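You operate a simulated robot arm through the tools that you are given. There is no shell and no other tool.

Carry out the task below with a simulated two-armed robot. There is one attempt and no reset: what you move stays moved.

## Task
Take the tea towel from the side table and lay it out flat on the worktop between fridge and oven.

The check looks at the end state, three seconds after you hand in, the way a careful person would. Anything else that was tipped, shoved, dropped, spilled or broken makes it a failure. Flat cloth is picked up by pressing the open fingertips on it (5 to 10 N) and closing them slowly along it; thin cloth reads only 2 to 8 mm in the jaws.

## Robot
Two 7-joint arms with two-finger parallel grippers on one trunk, on a base that moves. Base frame: it is fixed to the floor where the robot stands at the start and does not move with it; the origin is under the middle of the robot, x ahead of it, y to its left, z up. Units: m, degrees, N and s.
The left shoulder is at the start at [0.07, 0.177, 0.945], the right one opposite. With the tool pointing down near the work surface each hand reaches from about 0.3 to 0.74 m from the robot's upright axis, wherever it stands, measured 20 degrees to its own side. Places, roughly: tea towel [3.2, -1.4, 0.8]; worktop between fridge and oven [4.1, -2.7, 0.9]. Payload 3.43 kg a hand.
The tool frame of a hand sits at the grasp point between the pads (the TCP): z along the fingers, y along the line on which they close. The tips reach 0.03 m beyond it. The gripper opens to 0.094 m. The fingers are 0.028 m wide and 0.01 m thick; the gripper's body (0.05 by 0.096 m) begins 0.055 m behind the TCP.
Orientation is told as [roll, pitch, yaw] about the base's x, y, z axes, in that order, counted from this pose: with the fingers straight down and closing along the base's y, the tool's x points along the base's -x, its y along +y and its z along -z.

## Interface
- The arms move only by the tool move_arm. It takes "left_series", "right_series" or both (then of equal length, played together; a hand with none holds still); each is one flat list of numbers, 7 for each row, row after row: the closure, from 0 (fully open) to 1 (shut), then the shift along the base's x, y, z in m, then the turn, a rotation vector about the base's x, y, z in rad. In form: [grip, x, y, z, ax, ay, az, grip, x, y, z, ax, ay, az, ...]. A call has 1 to 20 rows; each row is the pose to reach, as a shift and turn from the pose commanded when the call began. A row lasts 0.2 s, in which the tool goes at most 0.05 m and 8.6 degrees; a call with a longer step from one row to the next is refused whole, and so is a gripper value outside its range. Where a pose cannot be reached the arm comes as near as it can. A force on the tool above 40 N (or 10 N above the force at the start of the call, whichever is more), or a blocked arm, ends the call early, and 0.2 s more pass. Each finger travels about 0.153 m/s and halts on what it meets, pressing with about 42 N; the grip force reading is that of the motor and also rises with nothing between the fingers. The clock runs only during rows and for 0.2 s after the last one: add rows that repeat a pose to give the fingers time. The reply holds the time, the measured pose of the TCP, the force on the tool along the base axes, the opening and the grip force, in the units named above and with some noise, with the torque about the TCP (base axes, N m) and any sound that the robot's microphone picked up.
- Cameras (640 x 400 px; columns grow to the right, rows downward): "scene" is now at [0.151, 0.0109, 1.2477]; the picture's right is [0.14, -0.99, 0.00], its down [-0.60, -0.09, -0.79] and it looks along [0.79, 0.11, -0.61] (base axes); focal length 289 px, centre (320, 200). "left" rides on the left gripper at [0.076, -0.014, -0.102] in its tool frame; the picture's right is [0.18, 0.98, 0.00], its down [-0.75, 0.14, -0.64] and it looks along [-0.63, 0.12, 0.77] (tool axes); focal length 243 px, centre (320, 200). "right" rides on the right gripper at [0.076, 0.014, -0.103] in its tool frame; the picture's right is [-0.18, 0.98, 0.00], its down [-0.75, -0.14, -0.64] and it looks along [-0.63, -0.12, 0.77] (tool axes); focal length 243 px, centre (320, 200). There is no depth. A picture from a camera that has moved, and an enlarged one, comes with that camera's place and axes in the base frame and with its lens. The place of the scene camera against the robot may be out by one fixed shift of up to 0.025 m in any direction.
- snapshot(camera): a new picture of that camera. It takes no simulated time.
- lift_body(by): slides the trunk up (or, below 0, down) by that many m; the arms and the scene camera ride with it, the base frame stays. It gives what a move gives, with no picture.
- steer(legs): drives the robot by 1 to 6 legs, each [ahead, turn to the left] in m and degrees, along the robot's own axes; the way and the turn of a leg run together, so that a leg with both is an arc; at most 1.5 m and 180 degrees a leg. The arms and the cameras ride along, it lands a little off, and it stops where it bumps. It gives what a move gives.
- head_to(pan, tilt): turns the head with the scene camera to pan (to the left, within 86 degrees either way) and tilt (down, from -29 to 69), counted from straight ahead of the robot. It gives what a move gives.
- zoom(camera, box): a new picture of the part [left, top, right, bottom] of that camera's present view, enlarged. It takes no simulated time.
- hand_in(): hands the job in; it is judged then, once.

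Places have to be worked out from the pictures, the camera data and where the tool is seen. Open the grippers and draw the arms clear of the work before you hand the job in, unless the task says otherwise.

The tools are called after "Call:" as name(argument=value, ...) on one line, values as JSON. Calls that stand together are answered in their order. move_arm: Moves the arms, as the interface text tells. Its arguments: {"type":"object","properties":{"left_series":{"type":"array"},"right_series":{"type":"array"}},"required":[]} The other tools are called the same way: lift_body (by) moves the trunk up or down; steer (legs) drives the base; head_to (pan, tilt) turns the head that bears the scene camera; snapshot (camera) takes a picture; zoom (camera, box) takes an enlarged picture of a part of a camera's view; hand_in () hands the job in.

At the start:

```text
clock: 0.0
left_eef_pos: [0.5326, 0.2574, 1.001]
left_tool_rot: [0.0, 0.0, 0.3]
left_force: [0.5, -0.5, 0.3]
left_wrist_torque: [0.02, 0.0, -0.01]
left_gripper_width: 0.0939
left_grip_force: 0.0
right_eef_pos: [0.3848, -0.179, 0.9054]
right_tool_rot: [0.2, -0.1, 0.4]
right_force: [0.5, 0.7, 0.5]
right_wrist_torque: [-0.03, -0.04, -0.02]
right_gripper_width: 0.0941
right_grip_force: 0.1
trunk travel left (down, up): [-0.525, 0.315]
robot x, y, heading: [0.0014, -0.0009, -0.1]
head pan, tilt (commanded): [8.3, 37.4]
```

scene: 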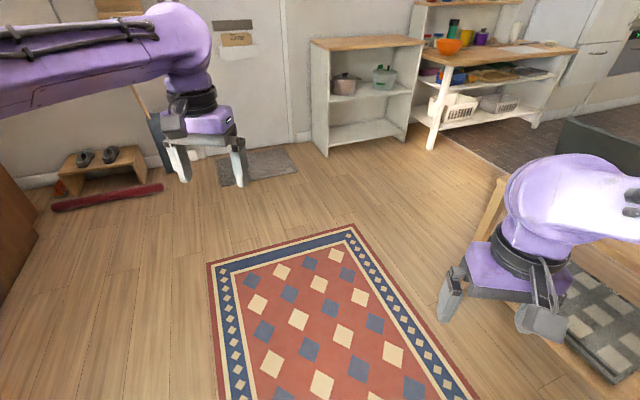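
right: 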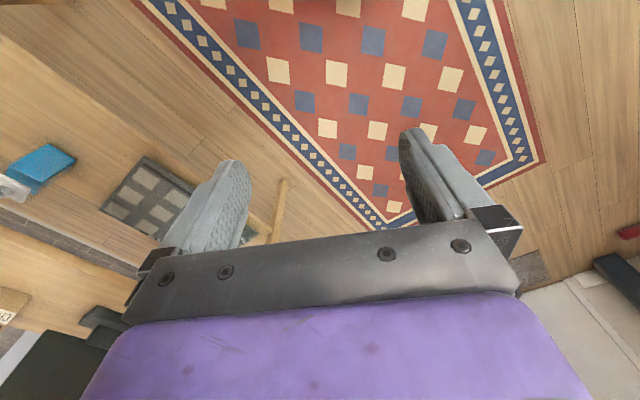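
left: 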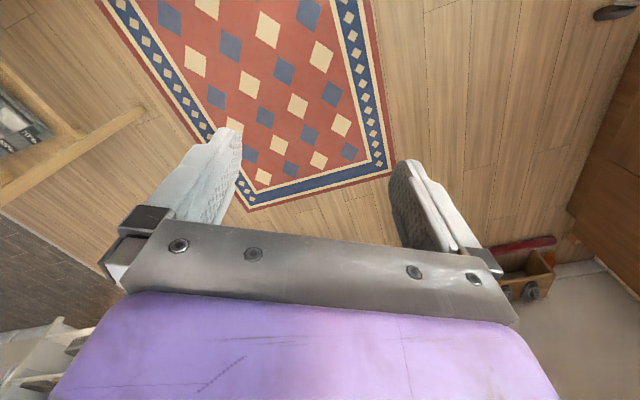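

The start pictures show a rug, a shelf and a wooden table to the right. I'll turn the head toward the right, where the side table and the kitchen should be, to see what lies there.

Call:
head_to(pan=-25, tilt=20)

```text
clock: 1.0
left_eef_pos: [0.5333, 0.2578, 1.001]
left_tool_rot: [0.0, 0.1, 0.2]
left_force: [-0.6, -0.9, -0.3]
left_wrist_torque: [0.02, 0.0, 0.02]
left_gripper_width: 0.094
left_grip_force: 0.1
right_eef_pos: [0.3856, -0.1789, 0.9069]
right_tool_rot: [0.0, -0.1, 0.5]
right_force: [0.7, 0.1, -0.5]
right_wrist_torque: [0.0, 0.03, 0.0]
right_gripper_width: 0.0939
right_grip_force: 0.0
trunk travel left (down, up): [-0.525, 0.315]
robot x, y, heading: [-0.0014, -0.0003, -0.2]
head pan, tilt (commanded): [-25.0, 20.0]
```

The head has turned; I take a scene picture.

Call:
snapshot(camera="scene")

```text
taken
camera scene: at [0.1496, -0.0408, 1.2751], right [-0.42, -0.91, 0.0], down [-0.31, 0.14, -0.94], along [0.85, -0.4, -0.34], focal length 289 px, centre (320, 200)
```

scene: 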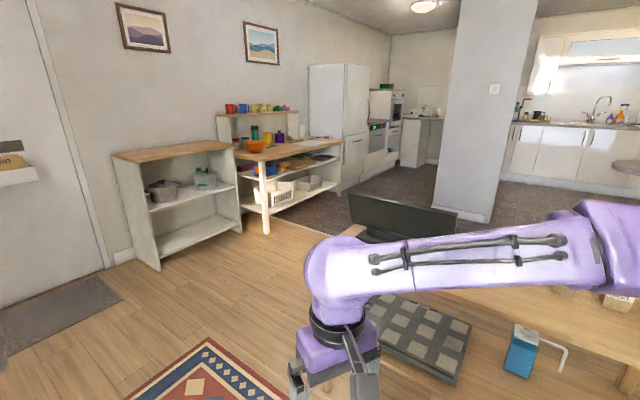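

The side table with the orange bowl sits about where the towel should be (pixel ~316,140), and the kitchen lies beyond. I zoom in on both.

Call:
zoom(camera="scene", box=[200, 50, 460, 212])

Call:
zoom(camera="scene", box=[220, 95, 350, 176])

Call:
zoom(camera="scene", box=[330, 70, 460, 151])

```text
2.46 times, centred on (330, 131) of scene
camera zoom: at [0.1496, -0.0408, 1.2751], right [-0.42, -0.91, 0.0], down [-0.31, 0.14, -0.94], along [0.85, -0.4, -0.34], focal length 711 px, centre (295, 370)
```

zoom: 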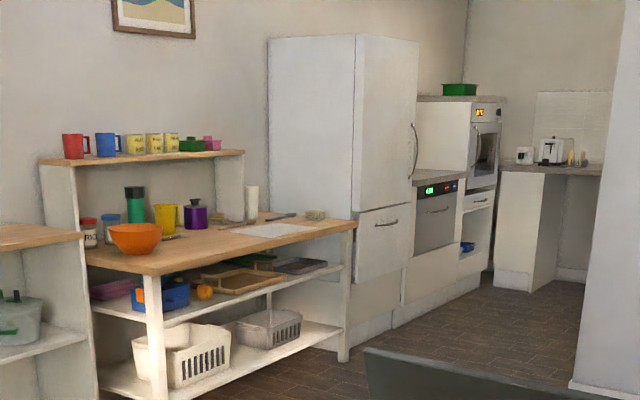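

```text
4.92 times, centred on (285, 136) of scene
camera zoom: at [0.1496, -0.0408, 1.2751], right [-0.42, -0.91, 0.0], down [-0.31, 0.14, -0.94], along [0.85, -0.4, -0.34], focal length 1422 px, centre (492, 518)
```

zoom: 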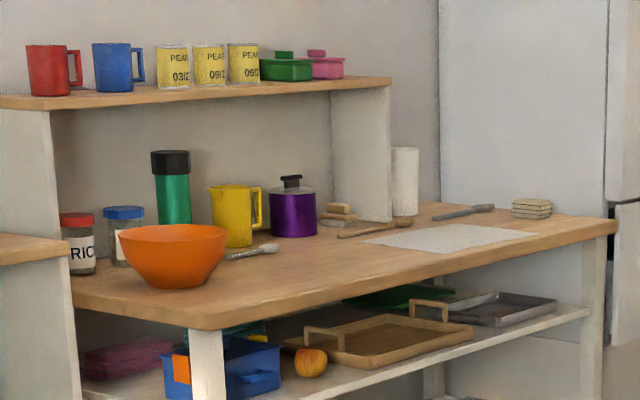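

```text
4.92 times, centred on (395, 110) of scene
camera zoom: at [0.1496, -0.0408, 1.2751], right [-0.42, -0.91, 0.0], down [-0.31, 0.14, -0.94], along [0.85, -0.4, -0.34], focal length 1422 px, centre (-49, 641)
```

zoom: 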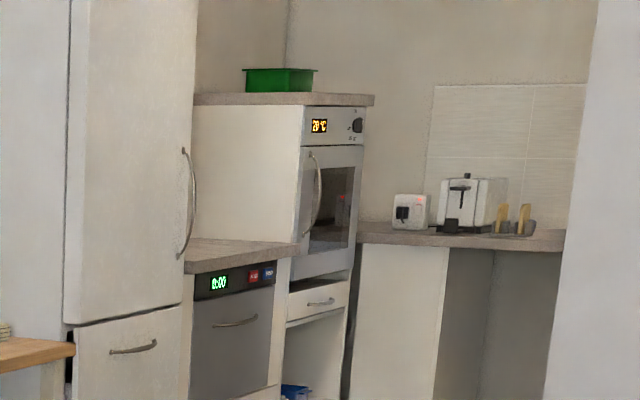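

The towel appears to be the white cloth lying flat at the right end of the side table, and the worktop is the surface above the dishwasher between fridge and tall oven. I look over the floor to the right to plan a drive path.

Call:
head_to(pan=-60, tilt=30)

Call:
snapshot(camera="scene")

Call:
head_to(pan=0, tilt=35)

Call:
snapshot(camera="scene")

```text
clock: 2.0
left_eef_pos: [0.533, 0.2587, 1.0003]
left_tool_rot: [0.0, -0.1, 0.3]
left_force: [-0.4, -0.1, -0.1]
left_wrist_torque: [0.0, 0.03, 0.01]
left_gripper_width: 0.0939
left_grip_force: 0.0
right_eef_pos: [0.3844, -0.1788, 0.9061]
right_tool_rot: [0.0, 0.0, 0.4]
right_force: [1.0, 0.4, -0.5]
right_wrist_torque: [-0.01, 0.03, 0.02]
right_gripper_width: 0.0939
right_grip_force: 0.0
trunk travel left (down, up): [-0.525, 0.315]
robot x, y, heading: [-0.0021, 0.0007, -0.2]
head pan, tilt (commanded): [-60.0, 30.0]
```

```text
taken
camera scene: at [0.1105, -0.0798, 1.2591], right [-0.87, -0.5, 0.0], down [-0.25, 0.43, -0.87], along [0.43, -0.75, -0.5], focal length 289 px, centre (320, 200)
```

scene: 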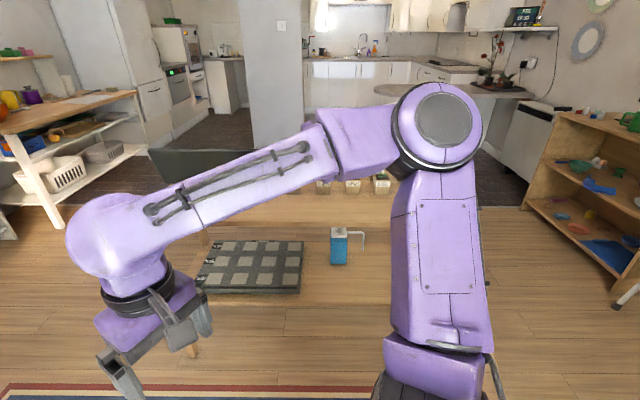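

```text
clock: 3.3
left_eef_pos: [0.5327, 0.2584, 1.0008]
left_tool_rot: [0.1, 0.1, 0.2]
left_force: [-0.2, -0.2, 0.1]
left_wrist_torque: [-0.04, -0.01, 0.01]
left_gripper_width: 0.0942
left_grip_force: 0.0
right_eef_pos: [0.3846, -0.179, 0.9056]
right_tool_rot: [0.2, -0.1, 0.4]
right_force: [0.6, -0.1, -0.6]
right_wrist_torque: [0.0, 0.02, 0.01]
right_gripper_width: 0.0942
right_grip_force: 0.0
trunk travel left (down, up): [-0.525, 0.315]
robot x, y, heading: [-0.0019, -0.0031, -0.1]
head pan, tilt (commanded): [0.0, 35.0]
```

```text
taken
camera scene: at [0.1532, -0.0017, 1.2513], right [0.0, -1.0, 0.0], down [-0.57, 0.0, -0.82], along [0.82, 0.0, -0.57], focal length 289 px, centre (320, 200)
```

scene: 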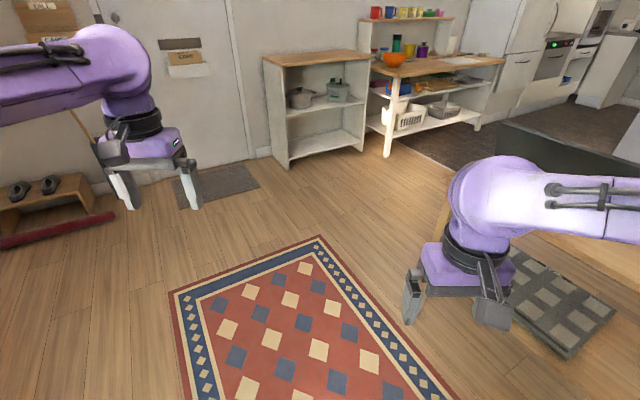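

The way straight ahead is clear over the rug; the low wooden table with a dark panel lies to the right. I drive 1 m straight ahead to get a better view of the region in front of the side table.

Call:
steer(legs=[[1.0, 0]])

Call:
head_to(pan=-40, tilt=25)

Call:
snapshot(camera="scene")

Call:
head_to(pan=-75, tilt=30)

Call:
snapshot(camera="scene")

```text
clock: 8.4
left_eef_pos: [1.4997, 0.2891, 1.0007]
left_tool_rot: [0.0, 0.0, 2.1]
left_force: [-0.9, -0.7, 0.4]
left_wrist_torque: [0.01, 0.01, 0.02]
left_gripper_width: 0.0941
left_grip_force: 0.1
right_eef_pos: [1.3654, -0.1529, 0.9059]
right_tool_rot: [0.2, -0.1, 2.1]
right_force: [-0.3, -0.6, -0.7]
right_wrist_torque: [-0.01, -0.01, 0.01]
right_gripper_width: 0.0939
right_grip_force: 0.1
trunk travel left (down, up): [-0.525, 0.315]
robot x, y, heading: [0.9741, 0.017, 1.4]
head pan, tilt (commanded): [0.0, 35.0]
```

```text
clock: 9.4
left_eef_pos: [1.4995, 0.2894, 1.0011]
left_tool_rot: [0.0, 0.1, 2.0]
left_force: [0.0, 1.1, -0.4]
left_wrist_torque: [-0.01, -0.03, -0.02]
left_gripper_width: 0.094
left_grip_force: 0.1
right_eef_pos: [1.364, -0.1517, 0.9052]
right_tool_rot: [0.1, 0.0, 2.1]
right_force: [-0.2, -0.2, -0.1]
right_wrist_torque: [-0.01, 0.01, -0.01]
right_gripper_width: 0.0939
right_grip_force: 0.1
trunk travel left (down, up): [-0.525, 0.315]
robot x, y, heading: [0.9719, 0.016, 1.6]
head pan, tilt (commanded): [-40.0, 25.0]
```

```text
taken
camera scene: at [1.1122, -0.0423, 1.267], right [-0.62, -0.79, 0.0], down [-0.33, 0.26, -0.91], along [0.71, -0.56, -0.42], focal length 289 px, centre (320, 200)
```

scene: 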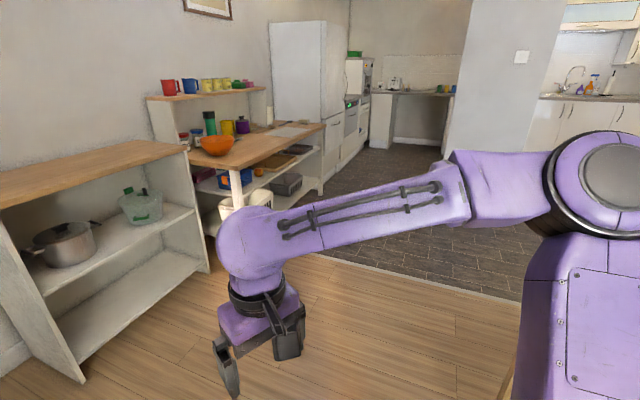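

```text
clock: 10.4
left_eef_pos: [1.4989, 0.2891, 1.0017]
left_tool_rot: [0.0, 0.0, 2.1]
left_force: [0.0, -0.2, 0.0]
left_wrist_torque: [0.01, 0.02, -0.01]
left_gripper_width: 0.094
left_grip_force: 0.0
right_eef_pos: [1.365, -0.1533, 0.9065]
right_tool_rot: [0.1, 0.0, 2.1]
right_force: [0.7, 0.3, 0.0]
right_wrist_torque: [0.01, 0.03, 0.0]
right_gripper_width: 0.094
right_grip_force: 0.0
trunk travel left (down, up): [-0.525, 0.315]
robot x, y, heading: [0.9725, 0.0178, 1.5]
head pan, tilt (commanded): [-75.0, 30.0]
```

```text
taken
camera scene: at [1.066, -0.0719, 1.2591], right [-0.96, -0.29, 0.0], down [-0.14, 0.48, -0.87], along [0.25, -0.83, -0.5], focal length 289 px, centre (320, 200)
```

scene: 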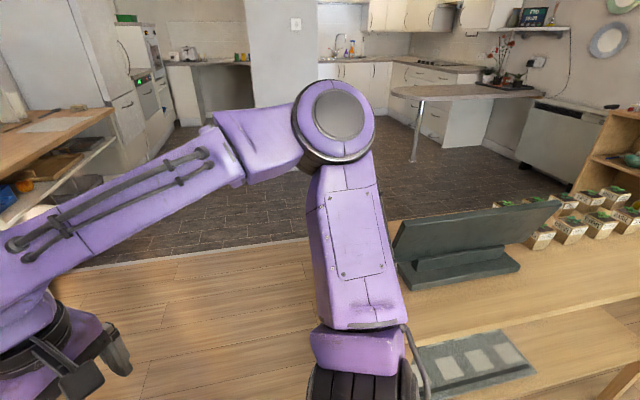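

The dark panel is a screen standing on the low table, so the floor between here and the side table is free. First I draw the left arm in a bit, then turn right to run parallel to the table front.

Call:
move_arm(left_series=[0, -0.04, -0.01, 0, 0, 0, 0, 0, -0.08, -0.02, 0, 0, 0, 0, 0, -0.12, -0.03, 0, 0, 0, 0, 0, -0.12, -0.03, 0, 0, 0, 0])

Call:
steer(legs=[[0, -59], [1.0, 0]])

Call:
head_to(pan=25, tilt=25)

Call:
snapshot(camera="scene")

```text
clock: 11.4
left_eef_pos: [1.3794, 0.2586, 1.0002]
left_tool_rot: [0.1, -0.1, 2.0]
left_force: [-0.6, -0.2, -0.1]
left_wrist_torque: [0.06, -0.01, -0.02]
left_gripper_width: 0.0942
left_grip_force: 0.0
right_eef_pos: [1.3648, -0.154, 0.9067]
right_tool_rot: [0.2, 0.0, 2.1]
right_force: [-0.2, -1.0, 0.2]
right_wrist_torque: [-0.02, 0.01, 0.0]
right_gripper_width: 0.0941
right_grip_force: 0.1
trunk travel left (down, up): [-0.525, 0.315]
robot x, y, heading: [0.9786, 0.0178, 1.5]
head pan, tilt (commanded): [-75.0, 30.0]
```

```text
clock: 16.4
left_eef_pos: [1.5453, -0.4503, 0.9965]
left_tool_rot: [0.2, 0.3, -58.3]
left_force: [0.7, -0.6, -2.0]
left_wrist_torque: [0.04, 0.12, 0.02]
left_gripper_width: 0.0939
left_grip_force: 0.0
right_eef_pos: [1.1783, -0.6395, 0.9041]
right_tool_rot: [0.2, 0.2, -58.4]
right_force: [0.3, -0.8, -0.5]
right_wrist_torque: [0.04, 0.06, -0.01]
right_gripper_width: 0.094
right_grip_force: 0.0
trunk travel left (down, up): [-0.525, 0.315]
robot x, y, heading: [1.1338, -0.2129, -58.7]
head pan, tilt (commanded): [-75.0, 30.0]
stopped in leg 2: the robot was blocked; the commanded pose is now the measured one
```

```text
clock: 18.1
left_eef_pos: [1.5439, -0.4457, 0.9997]
left_tool_rot: [0.0, 0.0, -58.2]
left_force: [0.8, 0.5, -0.8]
left_wrist_torque: [-0.03, -0.01, 0.02]
left_gripper_width: 0.094
left_grip_force: 0.1
right_eef_pos: [1.1773, -0.6364, 0.906]
right_tool_rot: [0.0, 0.0, -58.3]
right_force: [0.0, -0.2, 0.2]
right_wrist_torque: [-0.01, 0.0, 0.02]
right_gripper_width: 0.094
right_grip_force: 0.0
trunk travel left (down, up): [-0.525, 0.315]
robot x, y, heading: [1.1345, -0.2091, -58.9]
head pan, tilt (commanded): [25.0, 25.0]
```

```text
taken
camera scene: at [1.2506, -0.3083, 1.267], right [-0.56, -0.83, 0.0], down [-0.35, 0.24, -0.91], along [0.75, -0.51, -0.42], focal length 289 px, centre (320, 200)
```

scene: 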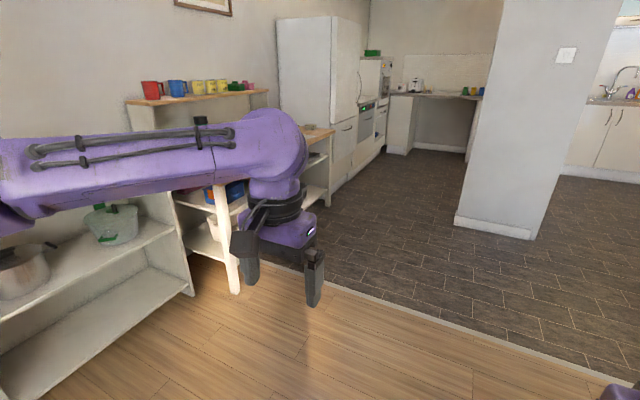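

The base was blocked after 0.28 m, most likely by the low table on the right. I look down there to see what it met before moving.

Call:
head_to(pan=-20, tilt=60)

Call:
snapshot(camera="scene")

Call:
head_to(pan=-60, tilt=50)

Call:
snapshot(camera="scene")

Call:
snapshot(camera="right")

Call:
snapshot(camera="left")

```text
clock: 19.2
left_eef_pos: [1.543, -0.4462, 1.0004]
left_tool_rot: [0.1, -0.1, -58.2]
left_force: [0.3, 0.1, 0.4]
left_wrist_torque: [0.02, -0.02, 0.01]
left_gripper_width: 0.0941
left_grip_force: 0.2
right_eef_pos: [1.1764, -0.6352, 0.906]
right_tool_rot: [0.1, 0.0, -58.5]
right_force: [0.0, 0.2, 0.7]
right_wrist_torque: [0.01, 0.01, 0.01]
right_gripper_width: 0.094
right_grip_force: 0.1
trunk travel left (down, up): [-0.525, 0.315]
robot x, y, heading: [1.1343, -0.214, -58.5]
head pan, tilt (commanded): [-20.0, 60.0]
```

```text
taken
camera scene: at [1.1871, -0.3224, 1.217], right [-0.98, -0.19, 0.0], down [-0.17, 0.85, -0.5], along [0.1, -0.49, -0.87], focal length 289 px, centre (320, 200)
```

scene: 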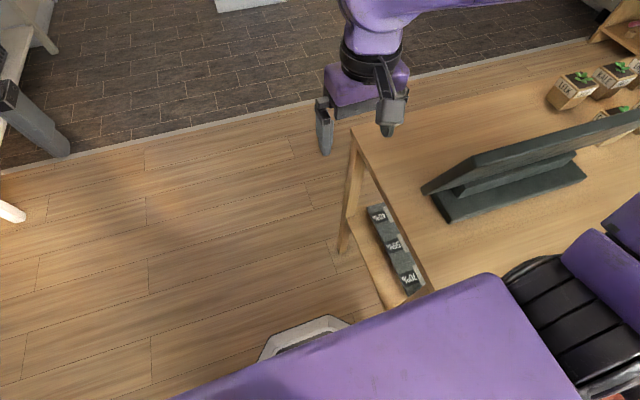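

```text
clock: 20.3
left_eef_pos: [1.5437, -0.446, 0.9999]
left_tool_rot: [0.1, -0.1, -58.4]
left_force: [0.1, -0.4, 0.1]
left_wrist_torque: [-0.01, 0.01, 0.0]
left_gripper_width: 0.0941
left_grip_force: 0.0
right_eef_pos: [1.1765, -0.6355, 0.9064]
right_tool_rot: [0.1, 0.0, -58.4]
right_force: [0.6, 0.4, -0.2]
right_wrist_torque: [-0.02, -0.01, 0.0]
right_gripper_width: 0.0942
right_grip_force: 0.0
trunk travel left (down, up): [-0.525, 0.315]
robot x, y, heading: [1.1348, -0.2152, -58.8]
head pan, tilt (commanded): [-60.0, 50.0]
```

```text
taken
camera scene: at [1.1371, -0.3244, 1.2295], right [-0.88, 0.48, 0.0], down [0.37, 0.67, -0.64], along [-0.31, -0.56, -0.77], focal length 289 px, centre (320, 200)
```

scene: 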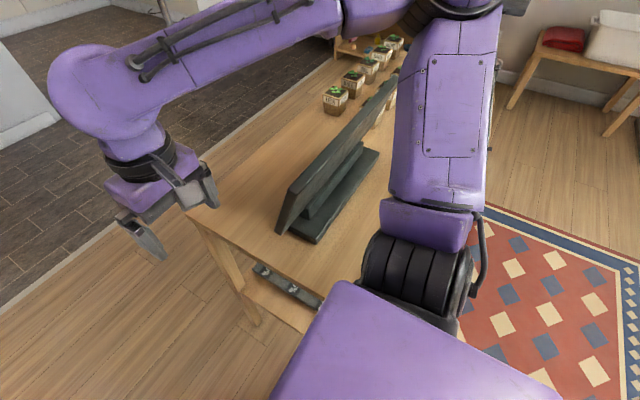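

```text
taken
camera right: at [1.1487, -0.5623, 1.0097], right [0.93, 0.36, 0.0], down [0.27, -0.72, 0.64], along [0.23, -0.6, -0.77], focal length 243 px, centre (320, 200)
```

right: 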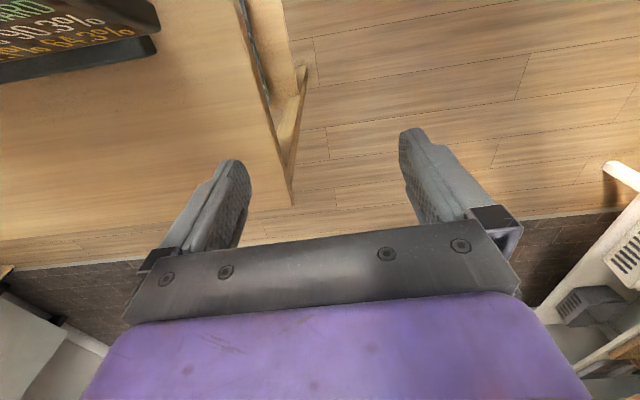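

```text
taken
camera left: at [1.4912, -0.3874, 1.1033], right [0.74, 0.67, 0.0], down [0.51, -0.57, 0.64], along [0.43, -0.47, -0.77], focal length 243 px, centre (320, 200)
```

left: 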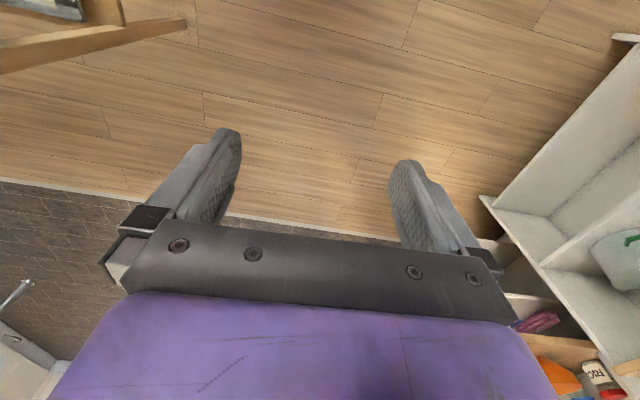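

The base touched the end of the desk (its end edge lies about 0.2 m right of the robot's axis); nothing on it seems to have tipped. I back off the way I came, shift about 0.35 m further from the desk, and turn parallel again.

Call:
steer(legs=[[-0.28, 0], [0, 59], [0.38, 0], [0, -60]])

Call:
head_to(pan=-40, tilt=50)

Call:
snapshot(camera="scene")

```text
clock: 29.6
left_eef_pos: [1.7665, -0.2342, 1.0001]
left_tool_rot: [0.2, 0.0, -61.6]
left_force: [-0.2, 0.3, 0.9]
left_wrist_torque: [0.0, 0.04, 0.0]
left_gripper_width: 0.0941
left_grip_force: 0.0
right_eef_pos: [1.3903, -0.4036, 0.9061]
right_tool_rot: [0.0, 0.0, -61.7]
right_force: [0.9, 0.4, 0.0]
right_wrist_torque: [-0.01, 0.01, -0.02]
right_gripper_width: 0.0942
right_grip_force: 0.0
trunk travel left (down, up): [-0.525, 0.315]
robot x, y, heading: [1.3741, 0.0245, -62.1]
head pan, tilt (commanded): [-60.0, 50.0]
```

```text
clock: 30.4
left_eef_pos: [1.7686, -0.2355, 1.0007]
left_tool_rot: [0.1, 0.1, -61.7]
left_force: [0.4, 0.7, -0.8]
left_wrist_torque: [-0.02, -0.02, 0.01]
left_gripper_width: 0.0939
left_grip_force: 0.0
right_eef_pos: [1.3918, -0.4025, 0.9057]
right_tool_rot: [0.1, 0.0, -61.7]
right_force: [0.0, -0.4, -0.1]
right_wrist_torque: [0.02, -0.02, 0.01]
right_gripper_width: 0.094
right_grip_force: 0.1
trunk travel left (down, up): [-0.525, 0.315]
robot x, y, heading: [1.3748, 0.0206, -62.2]
head pan, tilt (commanded): [-40.0, 50.0]
```

```text
taken
camera scene: at [1.394, -0.0991, 1.2296], right [-0.98, 0.21, 0.0], down [0.16, 0.75, -0.64], along [-0.14, -0.63, -0.77], focal length 289 px, centre (320, 200)
```

scene: 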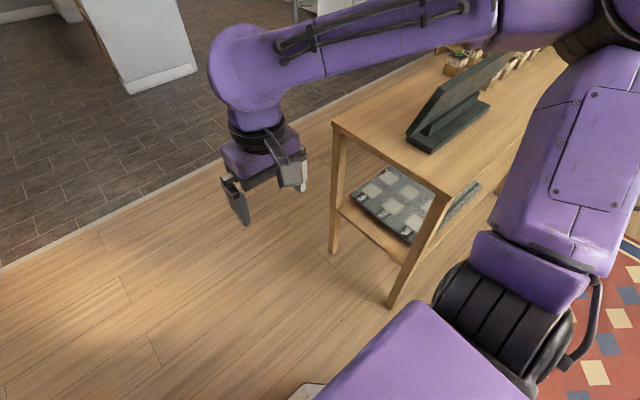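

The desk leg is now about 0.55 m to the side of the axis, so the way is clear. I drive on parallel to the table front about 1.1 m and look at the towel.

Call:
steer(legs=[[1.1, 2]])

Call:
head_to(pan=40, tilt=30)

Call:
snapshot(camera="scene")

```text
clock: 36.1
left_eef_pos: [2.3251, -1.1974, 0.9991]
left_tool_rot: [0.1, 0.0, -59.2]
left_force: [0.6, 0.0, 0.0]
left_wrist_torque: [-0.01, -0.02, 0.01]
left_gripper_width: 0.094
left_grip_force: 0.1
right_eef_pos: [1.9553, -1.3833, 0.9053]
right_tool_rot: [0.1, 0.0, -59.1]
right_force: [-0.4, 0.2, -0.2]
right_wrist_torque: [0.01, 0.02, 0.02]
right_gripper_width: 0.0936
right_grip_force: 0.0
trunk travel left (down, up): [-0.525, 0.315]
robot x, y, heading: [1.9159, -0.9613, -59.8]
head pan, tilt (commanded): [-40.0, 50.0]
```

```text
clock: 37.7
left_eef_pos: [2.323, -1.1984, 0.999]
left_tool_rot: [0.1, 0.0, -59.1]
left_force: [-0.4, 0.8, -0.9]
left_wrist_torque: [0.03, 0.0, -0.01]
left_gripper_width: 0.0942
left_grip_force: 0.1
right_eef_pos: [1.9549, -1.3821, 0.9055]
right_tool_rot: [0.1, -0.1, -59.3]
right_force: [-1.1, 0.5, 0.9]
right_wrist_torque: [0.01, 0.02, 0.0]
right_gripper_width: 0.094
right_grip_force: 0.0
trunk travel left (down, up): [-0.525, 0.315]
robot x, y, heading: [1.92, -0.9573, -59.7]
head pan, tilt (commanded): [40.0, 30.0]
```

```text
taken
camera scene: at [2.0426, -1.0342, 1.2591], right [-0.34, -0.94, 0.0], down [-0.47, 0.17, -0.87], along [0.82, -0.29, -0.5], focal length 289 px, centre (320, 200)
```

scene: 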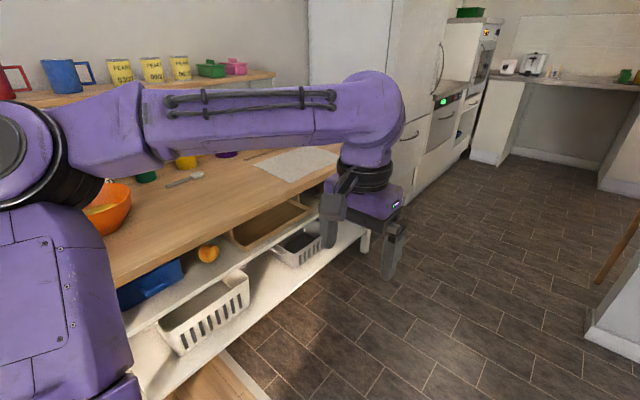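

The towel is visible on the table's right end, centre near (3.25, -1.42). I drive about 1.05 m further along the table and turn left to face it.

Call:
steer(legs=[[1.05, 0], [0, 90]])

Call:
head_to(pan=0, tilt=35)

Call:
snapshot(camera="scene")

```text
clock: 47.0
left_eef_pos: [2.6982, -1.4752, 0.9997]
left_tool_rot: [0.1, 0.0, 31.5]
left_force: [0.1, 0.9, 0.2]
left_wrist_torque: [0.02, 0.0, -0.02]
left_gripper_width: 0.094
left_grip_force: 0.1
right_eef_pos: [2.8877, -1.8424, 0.9062]
right_tool_rot: [0.2, -0.1, 31.5]
right_force: [-1.0, -0.6, 1.1]
right_wrist_torque: [0.0, 0.04, 0.0]
right_gripper_width: 0.0939
right_grip_force: 0.0
trunk travel left (down, up): [-0.525, 0.315]
robot x, y, heading: [2.4675, -1.8876, 30.9]
head pan, tilt (commanded): [40.0, 30.0]
```

```text
clock: 48.1
left_eef_pos: [2.6976, -1.4755, 1.0003]
left_tool_rot: [0.1, 0.0, 31.5]
left_force: [-0.1, -0.4, -0.3]
left_wrist_torque: [-0.01, 0.02, -0.03]
left_gripper_width: 0.0942
left_grip_force: 0.0
right_eef_pos: [2.888, -1.8433, 0.9067]
right_tool_rot: [0.1, 0.0, 31.5]
right_force: [0.0, 0.1, 0.7]
right_wrist_torque: [-0.03, 0.02, 0.01]
right_gripper_width: 0.094
right_grip_force: 0.0
trunk travel left (down, up): [-0.525, 0.315]
robot x, y, heading: [2.4639, -1.8832, 31.0]
head pan, tilt (commanded): [0.0, 35.0]
```

```text
taken
camera scene: at [2.5978, -1.815, 1.2513], right [0.52, -0.86, 0.0], down [-0.49, -0.3, -0.82], along [0.7, 0.42, -0.57], focal length 289 px, centre (320, 200)
```

scene: 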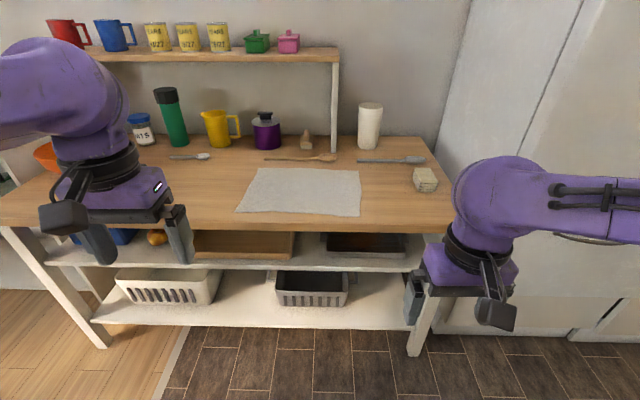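

Now I face the towel squarely: it lies clear of the spoon and spatula behind it, centre about 0.93 m ahead. I move 0.22 m closer to the table and look again.

Call:
steer(legs=[[0.22, -1]])

Call:
head_to(pan=0, tilt=50)

Call:
snapshot(camera="scene")

Call:
snapshot(camera="left")

Call:
snapshot(camera="right")

```text
clock: 49.7
left_eef_pos: [2.8896, -1.3687, 1.0004]
left_tool_rot: [0.1, 0.1, 30.6]
left_force: [0.4, 0.3, 0.3]
left_wrist_torque: [0.03, -0.01, 0.02]
left_gripper_width: 0.0941
left_grip_force: 0.1
right_eef_pos: [3.0733, -1.7404, 0.9056]
right_tool_rot: [0.2, -0.1, 30.6]
right_force: [0.3, 0.3, -0.2]
right_wrist_torque: [0.0, 0.01, 0.0]
right_gripper_width: 0.0941
right_grip_force: 0.0
trunk travel left (down, up): [-0.525, 0.315]
robot x, y, heading: [2.6469, -1.7717, 30.1]
head pan, tilt (commanded): [0.0, 35.0]
```

```text
clock: 50.5
left_eef_pos: [2.8894, -1.3704, 0.9997]
left_tool_rot: [0.1, -0.1, 30.6]
left_force: [0.3, 0.5, -0.3]
left_wrist_torque: [0.01, -0.02, 0.0]
left_gripper_width: 0.0939
left_grip_force: 0.0
right_eef_pos: [3.0732, -1.7403, 0.9062]
right_tool_rot: [0.1, -0.1, 30.6]
right_force: [-0.9, -0.3, 0.4]
right_wrist_torque: [0.02, -0.01, 0.02]
right_gripper_width: 0.0941
right_grip_force: 0.1
trunk travel left (down, up): [-0.525, 0.315]
robot x, y, heading: [2.6464, -1.7741, 30.1]
head pan, tilt (commanded): [0.0, 50.0]
```

```text
taken
camera scene: at [2.7738, -1.7138, 1.2296], right [0.5, -0.87, 0.0], down [-0.66, -0.38, -0.64], along [0.56, 0.32, -0.77], focal length 289 px, centre (320, 200)
```

scene: 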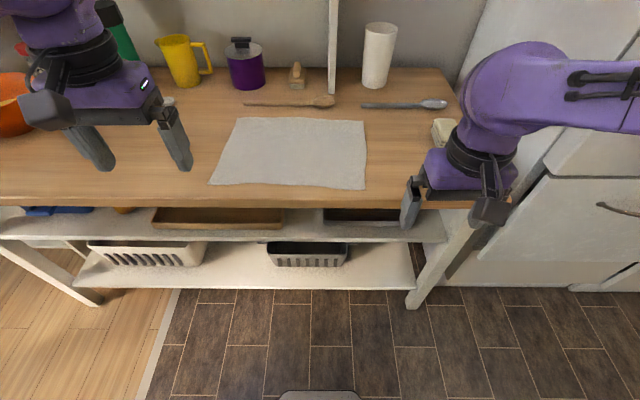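

```text
taken
camera left: at [2.831, -1.4204, 1.1034], right [-0.66, 0.75, 0.0], down [0.58, 0.5, 0.64], along [0.48, 0.42, -0.77], focal length 243 px, centre (320, 200)
```

left: 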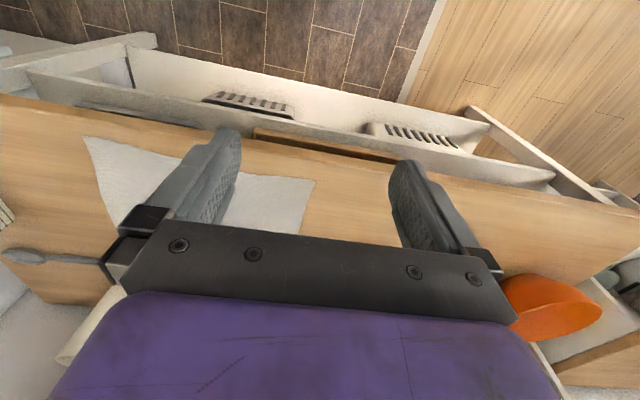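

```text
taken
camera right: at [2.9998, -1.7658, 1.0099], right [-0.34, 0.94, 0.0], down [0.72, 0.26, 0.64], along [0.6, 0.22, -0.77], focal length 243 px, centre (320, 200)
```

right: 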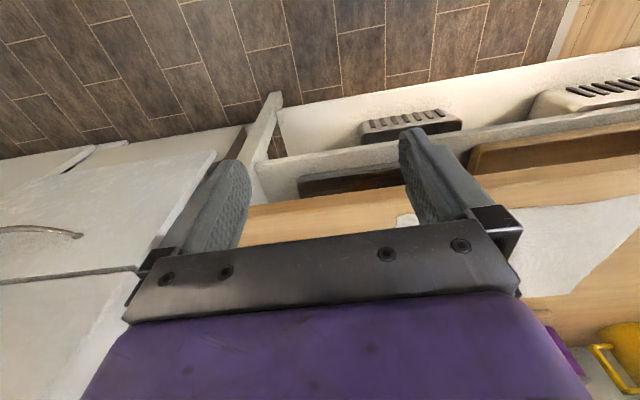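

The scene and wrist views put the table top at about z 0.74, with the towel's near-left corner at (3.035, -1.26) and near-right corner at (3.208, -1.587). I bring both hands above grasp points just inside those corners, with the grippers partly closed to about 6 cm.

Call:
move_arm(left_series=[0.1, 0.031, 0.013, -0.025, 0, 0, 0, 0.2, 0.062, 0.026, -0.05, 0, 0, 0, 0.3, 0.0925, 0.039, -0.075, 0, 0, 0, 0.36, 0.123, 0.052, -0.1, 0, 0, 0, 0.36, 0.154, 0.065, -0.125, 0, 0, 0, 0.36, 0.185, 0.078, -0.15, 0, 0, 0, 0.36, 0.185, 0.078, -0.15, 0, 0, 0], right_series=[0.1, 0.022, 0.0335, -0.009, 0, 0, 0, 0.2, 0.044, 0.067, -0.019, 0, 0, 0, 0.3, 0.066, 0.1005, -0.028, 0, 0, 0, 0.36, 0.088, 0.134, -0.037, 0, 0, 0, 0.36, 0.11, 0.1675, -0.047, 0, 0, 0, 0.36, 0.132, 0.201, -0.056, 0, 0, 0, 0.36, 0.132, 0.201, -0.056, 0, 0, 0])

Call:
snapshot(camera="scene")

Call:
snapshot(camera="left")

Call:
snapshot(camera="right")

```text
clock: 52.1
left_eef_pos: [3.0767, -1.2902, 0.8511]
left_tool_rot: [0.1, -0.2, 30.6]
left_force: [1.2, 0.5, 1.2]
left_wrist_torque: [0.05, -0.06, 0.0]
left_gripper_width: 0.0601
left_grip_force: 0.1
right_eef_pos: [3.2054, -1.5433, 0.8498]
right_tool_rot: [0.2, -0.3, 30.6]
right_force: [0.4, -0.2, 0.3]
right_wrist_torque: [0.01, 0.0, 0.02]
right_gripper_width: 0.0603
right_grip_force: 0.1
trunk travel left (down, up): [-0.525, 0.315]
robot x, y, heading: [2.6483, -1.7749, 30.1]
head pan, tilt (commanded): [0.0, 50.0]
```

```text
taken
camera scene: at [2.7722, -1.715, 1.2298], right [0.5, -0.87, 0.0], down [-0.66, -0.38, -0.64], along [0.56, 0.32, -0.77], focal length 289 px, centre (320, 200)
```

scene: 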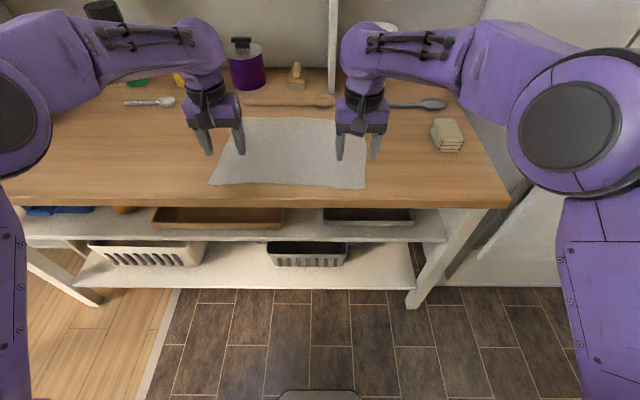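

```text
taken
camera left: at [3.0185, -1.3412, 0.9534], right [-0.66, 0.75, 0.0], down [0.58, 0.5, 0.64], along [0.48, 0.43, -0.76], focal length 243 px, centre (320, 200)
```

left: 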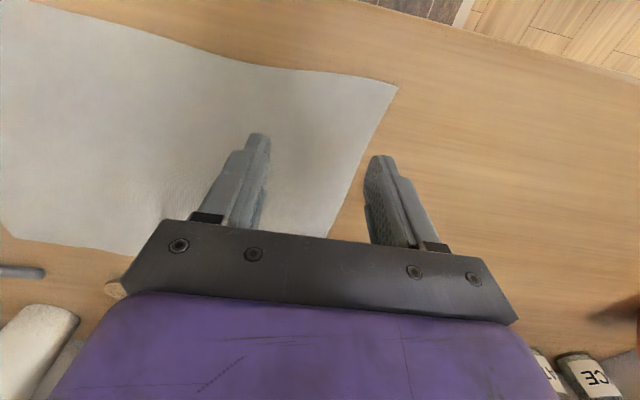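

```text
taken
camera right: at [3.1315, -1.5693, 0.9534], right [-0.34, 0.94, 0.0], down [0.72, 0.26, 0.64], along [0.6, 0.22, -0.77], focal length 243 px, centre (320, 200)
```

right: 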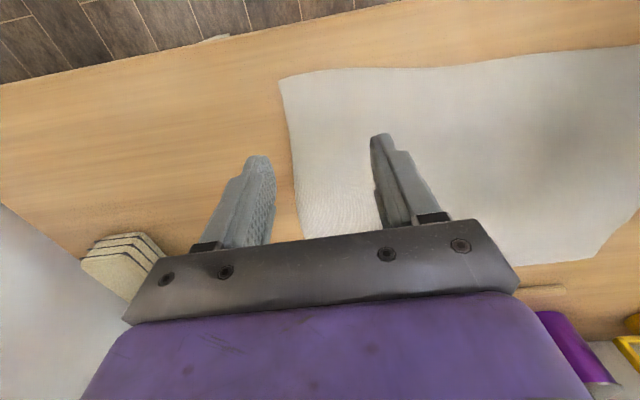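

The projected touchdown points are a few cm inside the corners; the right hand needs to go about 18 mm inward and both slightly nearer to the front edge. I correct that and lower both to TCP z 0.795.

Call:
move_arm(left_series=[0.36, -0.008, 0.001, -0.02, 0, 0, 0, 0.36, -0.0154, 0.0027, -0.04, 0, 0, 0, 0.36, -0.0154, 0.0027, -0.055, 0, 0, 0, 0.36, -0.0154, 0.0027, -0.055, 0, 0, 0], right_series=[0.36, -0.01, 0.004, -0.02, 0, 0, 0, 0.36, -0.021, 0.0086, -0.04, 0, 0, 0, 0.36, -0.021, 0.0086, -0.055, 0, 0, 0, 0.36, -0.021, 0.0086, -0.055, 0, 0, 0])

Call:
snapshot(camera="left")

Call:
snapshot(camera="right")

```text
clock: 53.1
left_eef_pos: [3.0572, -1.288, 0.7955]
left_tool_rot: [0.2, -0.1, 30.5]
left_force: [-1.0, -1.0, -1.0]
left_wrist_torque: [0.01, -0.02, -0.03]
left_gripper_width: 0.0601
left_grip_force: 0.1
right_eef_pos: [3.184, -1.5326, 0.7953]
right_tool_rot: [0.1, -0.2, 30.6]
right_force: [0.0, 0.3, -0.4]
right_wrist_torque: [-0.01, -0.01, 0.01]
right_gripper_width: 0.0602
right_grip_force: 0.0
trunk travel left (down, up): [-0.525, 0.315]
robot x, y, heading: [2.6463, -1.7753, 29.9]
head pan, tilt (commanded): [0.0, 50.0]
```

```text
taken
camera left: at [2.9988, -1.338, 0.898], right [-0.66, 0.75, 0.0], down [0.58, 0.5, 0.64], along [0.48, 0.42, -0.77], focal length 243 px, centre (320, 200)
```

left: 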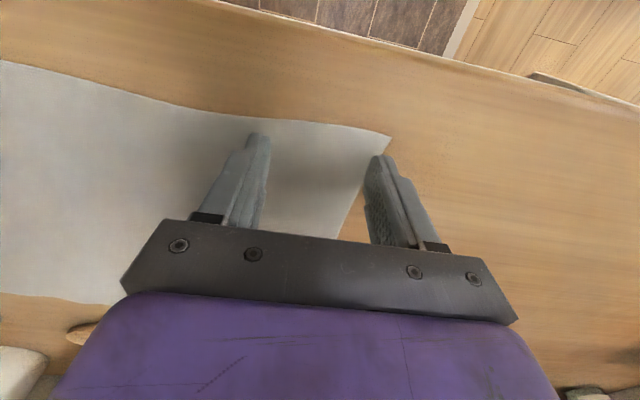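

```text
taken
camera right: at [3.111, -1.5574, 0.8987], right [-0.34, 0.94, 0.0], down [0.72, 0.26, 0.64], along [0.6, 0.22, -0.77], focal length 243 px, centre (320, 200)
```

right: 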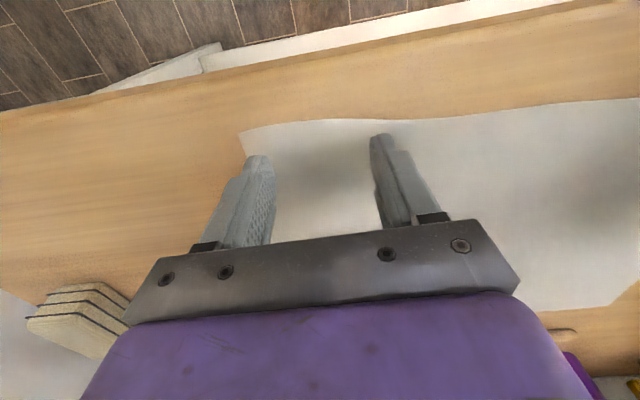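

Touchdown points are about 14 mm inside the front edge; I nudge both hands 7 mm inward and lower slowly until contact shows.

Call:
move_arm(left_series=[0.36, 0.006, 0.0035, -0.008, 0, 0, 0, 0.36, 0.006, 0.0035, -0.014, 0, 0, 0, 0.36, 0.006, 0.0035, -0.02, 0, 0, 0, 0.36, 0.006, 0.0035, -0.02, 0, 0, 0], right_series=[0.36, 0.006, 0.0035, -0.008, 0, 0, 0, 0.36, 0.006, 0.0035, -0.014, 0, 0, 0, 0.36, 0.006, 0.0035, -0.02, 0, 0, 0, 0.36, 0.006, 0.0035, -0.02, 0, 0, 0])

```text
clock: 53.8
left_eef_pos: [3.0638, -1.2847, 0.7912]
left_tool_rot: [0.0, -1.4, 30.8]
left_force: [-1.3, 0.5, 19.2]
left_wrist_torque: [-0.38, 0.07, -0.05]
left_gripper_width: 0.0603
left_grip_force: 0.0
right_eef_pos: [3.1908, -1.5284, 0.7923]
right_tool_rot: [0.3, -1.1, 30.6]
right_force: [-0.5, 0.6, 19.3]
right_wrist_torque: [-0.63, -0.15, 0.03]
right_gripper_width: 0.0603
right_grip_force: 0.0
trunk travel left (down, up): [-0.525, 0.315]
robot x, y, heading: [2.6495, -1.7753, 30.3]
head pan, tilt (commanded): [0.0, 50.0]
stopped in row 3 (left hand): the force on the tool passed its limit at 44 N (the readings are from after the stop); the commanded pose is now the measured one
```

Contact came at TCP z about 0.79 (table top ~0.76) with roughly 19 N each. I ease both hands up 2 mm to bring the press toward 5–10 N.

Call:
move_arm(left_series=[0.36, 0, 0, 0.002, 0, 0, 0, 0.36, 0, 0, 0.002, 0, 0, 0], right_series=[0.36, 0, 0, 0.002, 0, 0, 0, 0.36, 0, 0, 0.002, 0, 0, 0])

```text
clock: 54.4
left_eef_pos: [3.0646, -1.2844, 0.7909]
left_tool_rot: [0.1, -1.2, 30.8]
left_force: [-1.8, -1.4, 28.9]
left_wrist_torque: [-0.68, 0.08, -0.02]
left_gripper_width: 0.0602
left_grip_force: 0.0
right_eef_pos: [3.1894, -1.529, 0.7932]
right_tool_rot: [0.4, -1.1, 30.5]
right_force: [3.5, 3.1, 14.7]
right_wrist_torque: [-0.41, -0.18, 0.12]
right_gripper_width: 0.0598
right_grip_force: 0.1
trunk travel left (down, up): [-0.525, 0.315]
robot x, y, heading: [2.6515, -1.7739, 30.3]
head pan, tilt (commanded): [0.0, 50.0]
```

Still 29 N left and 15 N right; I raise left 4 mm and right 2 mm more.

Call:
move_arm(left_series=[0.36, 0, 0, 0.004, 0, 0, 0, 0.36, 0, 0, 0.004, 0, 0, 0], right_series=[0.36, 0, 0, 0.002, 0, 0, 0, 0.36, 0, 0, 0.002, 0, 0, 0])

Call:
snapshot(camera="left")

Call:
snapshot(camera="right")

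```text
clock: 55.0
left_eef_pos: [3.0647, -1.2843, 0.7924]
left_tool_rot: [0.1, -0.8, 30.8]
left_force: [1.2, -0.4, 13.4]
left_wrist_torque: [-0.35, -0.03, 0.03]
left_gripper_width: 0.0604
left_grip_force: 0.1
right_eef_pos: [3.1914, -1.5278, 0.7906]
right_tool_rot: [0.3, -0.7, 30.6]
right_force: [-2.4, -0.4, 9.7]
right_wrist_torque: [-0.32, -0.02, -0.05]
right_gripper_width: 0.0596
right_grip_force: 0.1
trunk travel left (down, up): [-0.525, 0.315]
robot x, y, heading: [2.6497, -1.7768, 30.2]
head pan, tilt (commanded): [0.0, 50.0]
```

```text
taken
camera left: at [3.0056, -1.3353, 0.8939], right [-0.66, 0.75, 0.0], down [0.57, 0.5, 0.65], along [0.49, 0.43, -0.76], focal length 243 px, centre (320, 200)
```

left: 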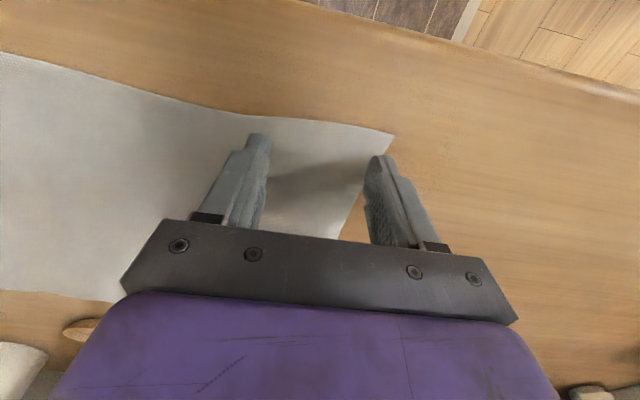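

```text
taken
camera right: at [3.1168, -1.5549, 0.8945], right [-0.34, 0.94, 0.01], down [0.71, 0.26, 0.65], along [0.61, 0.23, -0.76], focal length 243 px, centre (320, 200)
```

right: 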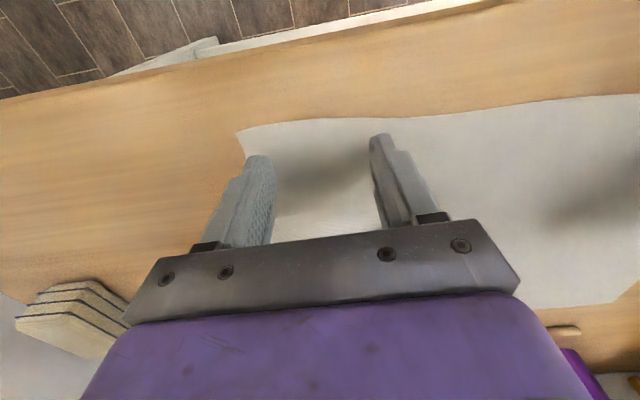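

Right hand sits well on the cloth, but the left hand's outer finger straddles the towel's left edge. I lift the left hand slightly, shift it 12 mm inward, and set it down again while the right holds.

Call:
move_arm(left_series=[0.36, 0, 0, 0.01, 0, 0, 0, 0.36, 0.006, -0.0104, 0.01, 0, 0, 0, 0.36, 0.006, -0.0104, 0.005, 0, 0, 0, 0.36, 0.006, -0.0104, 0.0, 0, 0, 0, 0.36, 0.006, -0.0104, 0.0, 0, 0, 0])

Call:
snapshot(camera="left")

```text
clock: 56.2
left_eef_pos: [3.071, -1.2937, 0.7927]
left_tool_rot: [0.2, -0.8, 30.7]
left_force: [0.5, 0.0, 0.5]
left_wrist_torque: [0.04, 0.02, 0.02]
left_gripper_width: 0.0601
left_grip_force: 0.1
right_eef_pos: [3.192, -1.5282, 0.7923]
right_tool_rot: [0.3, -0.7, 30.6]
right_force: [-0.2, -1.0, 11.6]
right_wrist_torque: [-0.42, -0.07, -0.04]
right_gripper_width: 0.0603
right_grip_force: 0.5
trunk travel left (down, up): [-0.525, 0.315]
robot x, y, heading: [2.6526, -1.7736, 30.1]
head pan, tilt (commanded): [0.0, 50.0]
```

```text
taken
camera left: at [3.0114, -1.3455, 0.8945], right [-0.66, 0.75, 0.0], down [0.57, 0.5, 0.65], along [0.49, 0.43, -0.76], focal length 243 px, centre (320, 200)
```

left: 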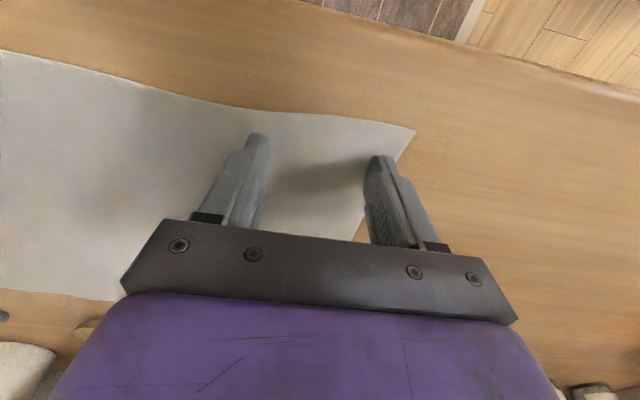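

Both fingers are on the cloth now but the left has no press force; I lower it 3 mm.

Call:
move_arm(left_series=[0.36, 0, 0, -0.0015, 0, 0, 0, 0.36, 0, 0, -0.003, 0, 0, 0, 0.36, 0, 0, -0.003, 0, 0, 0])

```text
clock: 57.0
left_eef_pos: [3.0714, -1.2937, 0.7912]
left_tool_rot: [0.1, -1.1, 30.8]
left_force: [-3.0, 2.1, 19.8]
left_wrist_torque: [-0.28, 0.19, -0.08]
left_gripper_width: 0.0601
left_grip_force: 0.1
right_eef_pos: [3.1902, -1.5288, 0.7921]
right_tool_rot: [0.2, -0.7, 30.6]
right_force: [0.2, -0.2, 2.0]
right_wrist_torque: [-0.06, -0.04, 0.02]
right_gripper_width: 0.0601
right_grip_force: 0.2
trunk travel left (down, up): [-0.525, 0.315]
robot x, y, heading: [2.6496, -1.777, 29.9]
head pan, tilt (commanded): [0.0, 50.0]
```

Left presses 20 N, right only 2 N; I raise the left 1.5 mm and lower the right 1 mm to balance.

Call:
move_arm(left_series=[0.36, 0, 0, 0.0015, 0, 0, 0, 0.36, 0, 0, 0.0015, 0, 0, 0], right_series=[0.36, 0, 0, -0.001, 0, 0, 0, 0.36, 0, 0, -0.001, 0, 0, 0])

```text
clock: 57.6
left_eef_pos: [3.0704, -1.2971, 0.7906]
left_tool_rot: [-0.1, -0.9, 30.8]
left_force: [1.7, 4.0, 14.0]
left_wrist_torque: [-0.05, 0.03, -0.01]
left_gripper_width: 0.0599
left_grip_force: 0.1
right_eef_pos: [3.1921, -1.5277, 0.7913]
right_tool_rot: [0.1, -1.0, 30.5]
right_force: [-2.7, -1.5, 15.9]
right_wrist_torque: [-0.5, -0.02, -0.08]
right_gripper_width: 0.0602
right_grip_force: 0.1
trunk travel left (down, up): [-0.525, 0.315]
robot x, y, heading: [2.6477, -1.7755, 30.1]
head pan, tilt (commanded): [0.0, 50.0]
```

About 14–16 N each; I ease up 1 mm and then close both grippers slowly along the cloth.

Call:
move_arm(left_series=[0.36, 0, 0, 0.001, 0, 0, 0, 0.4, 0, 0, 0.001, 0, 0, 0, 0.44, 0, 0, 0.001, 0, 0, 0, 0.48, 0, 0, 0.001, 0, 0, 0, 0.52, 0, 0, 0.001, 0, 0, 0, 0.56, 0, 0, 0.001, 0, 0, 0, 0.6, 0, 0, 0.001, 0, 0, 0, 0.64, 0, 0, 0.001, 0, 0, 0], right_series=[0.36, 0, 0, 0.001, 0, 0, 0, 0.4, 0, 0, 0.001, 0, 0, 0, 0.44, 0, 0, 0.001, 0, 0, 0, 0.48, 0, 0, 0.001, 0, 0, 0, 0.52, 0, 0, 0.001, 0, 0, 0, 0.56, 0, 0, 0.001, 0, 0, 0, 0.6, 0, 0, 0.001, 0, 0, 0, 0.64, 0, 0, 0.001, 0, 0, 0])

Call:
snapshot(camera="left")

Call:
snapshot(camera="right")

```text
clock: 59.4
left_eef_pos: [3.0709, -1.2952, 0.7922]
left_tool_rot: [-0.1, -1.0, 30.6]
left_force: [0.4, -0.6, 7.5]
left_wrist_torque: [-0.08, 0.05, -0.01]
left_gripper_width: 0.0331
left_grip_force: 0.1
right_eef_pos: [3.1917, -1.5282, 0.7922]
right_tool_rot: [0.2, -0.8, 30.6]
right_force: [-0.3, 2.9, 14.7]
right_wrist_torque: [-0.2, 0.11, 0.0]
right_gripper_width: 0.0323
right_grip_force: 0.0
trunk travel left (down, up): [-0.525, 0.315]
robot x, y, heading: [2.6449, -1.7766, 29.9]
head pan, tilt (commanded): [0.0, 50.0]
```

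```text
taken
camera left: at [3.0112, -1.3465, 0.8939], right [-0.66, 0.75, 0.0], down [0.57, 0.5, 0.65], along [0.49, 0.43, -0.76], focal length 243 px, centre (320, 200)
```

left: 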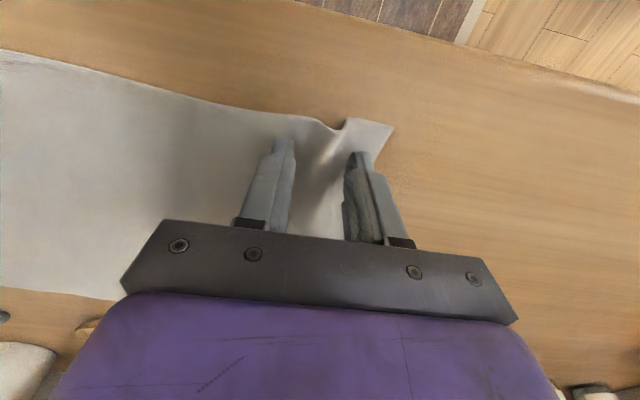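

```text
taken
camera right: at [3.117, -1.5545, 0.8943], right [-0.34, 0.94, 0.01], down [0.71, 0.26, 0.65], along [0.61, 0.23, -0.76], focal length 243 px, centre (320, 200)
```

right: 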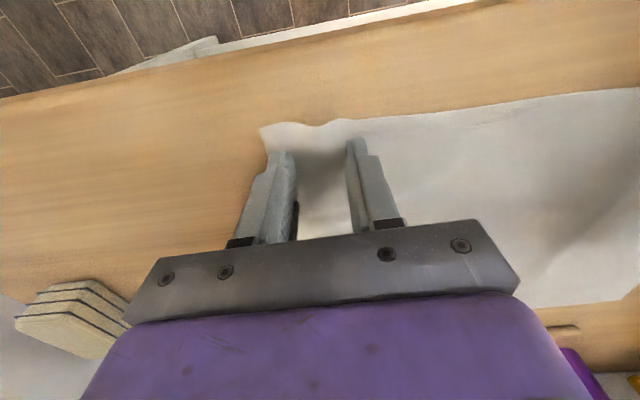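

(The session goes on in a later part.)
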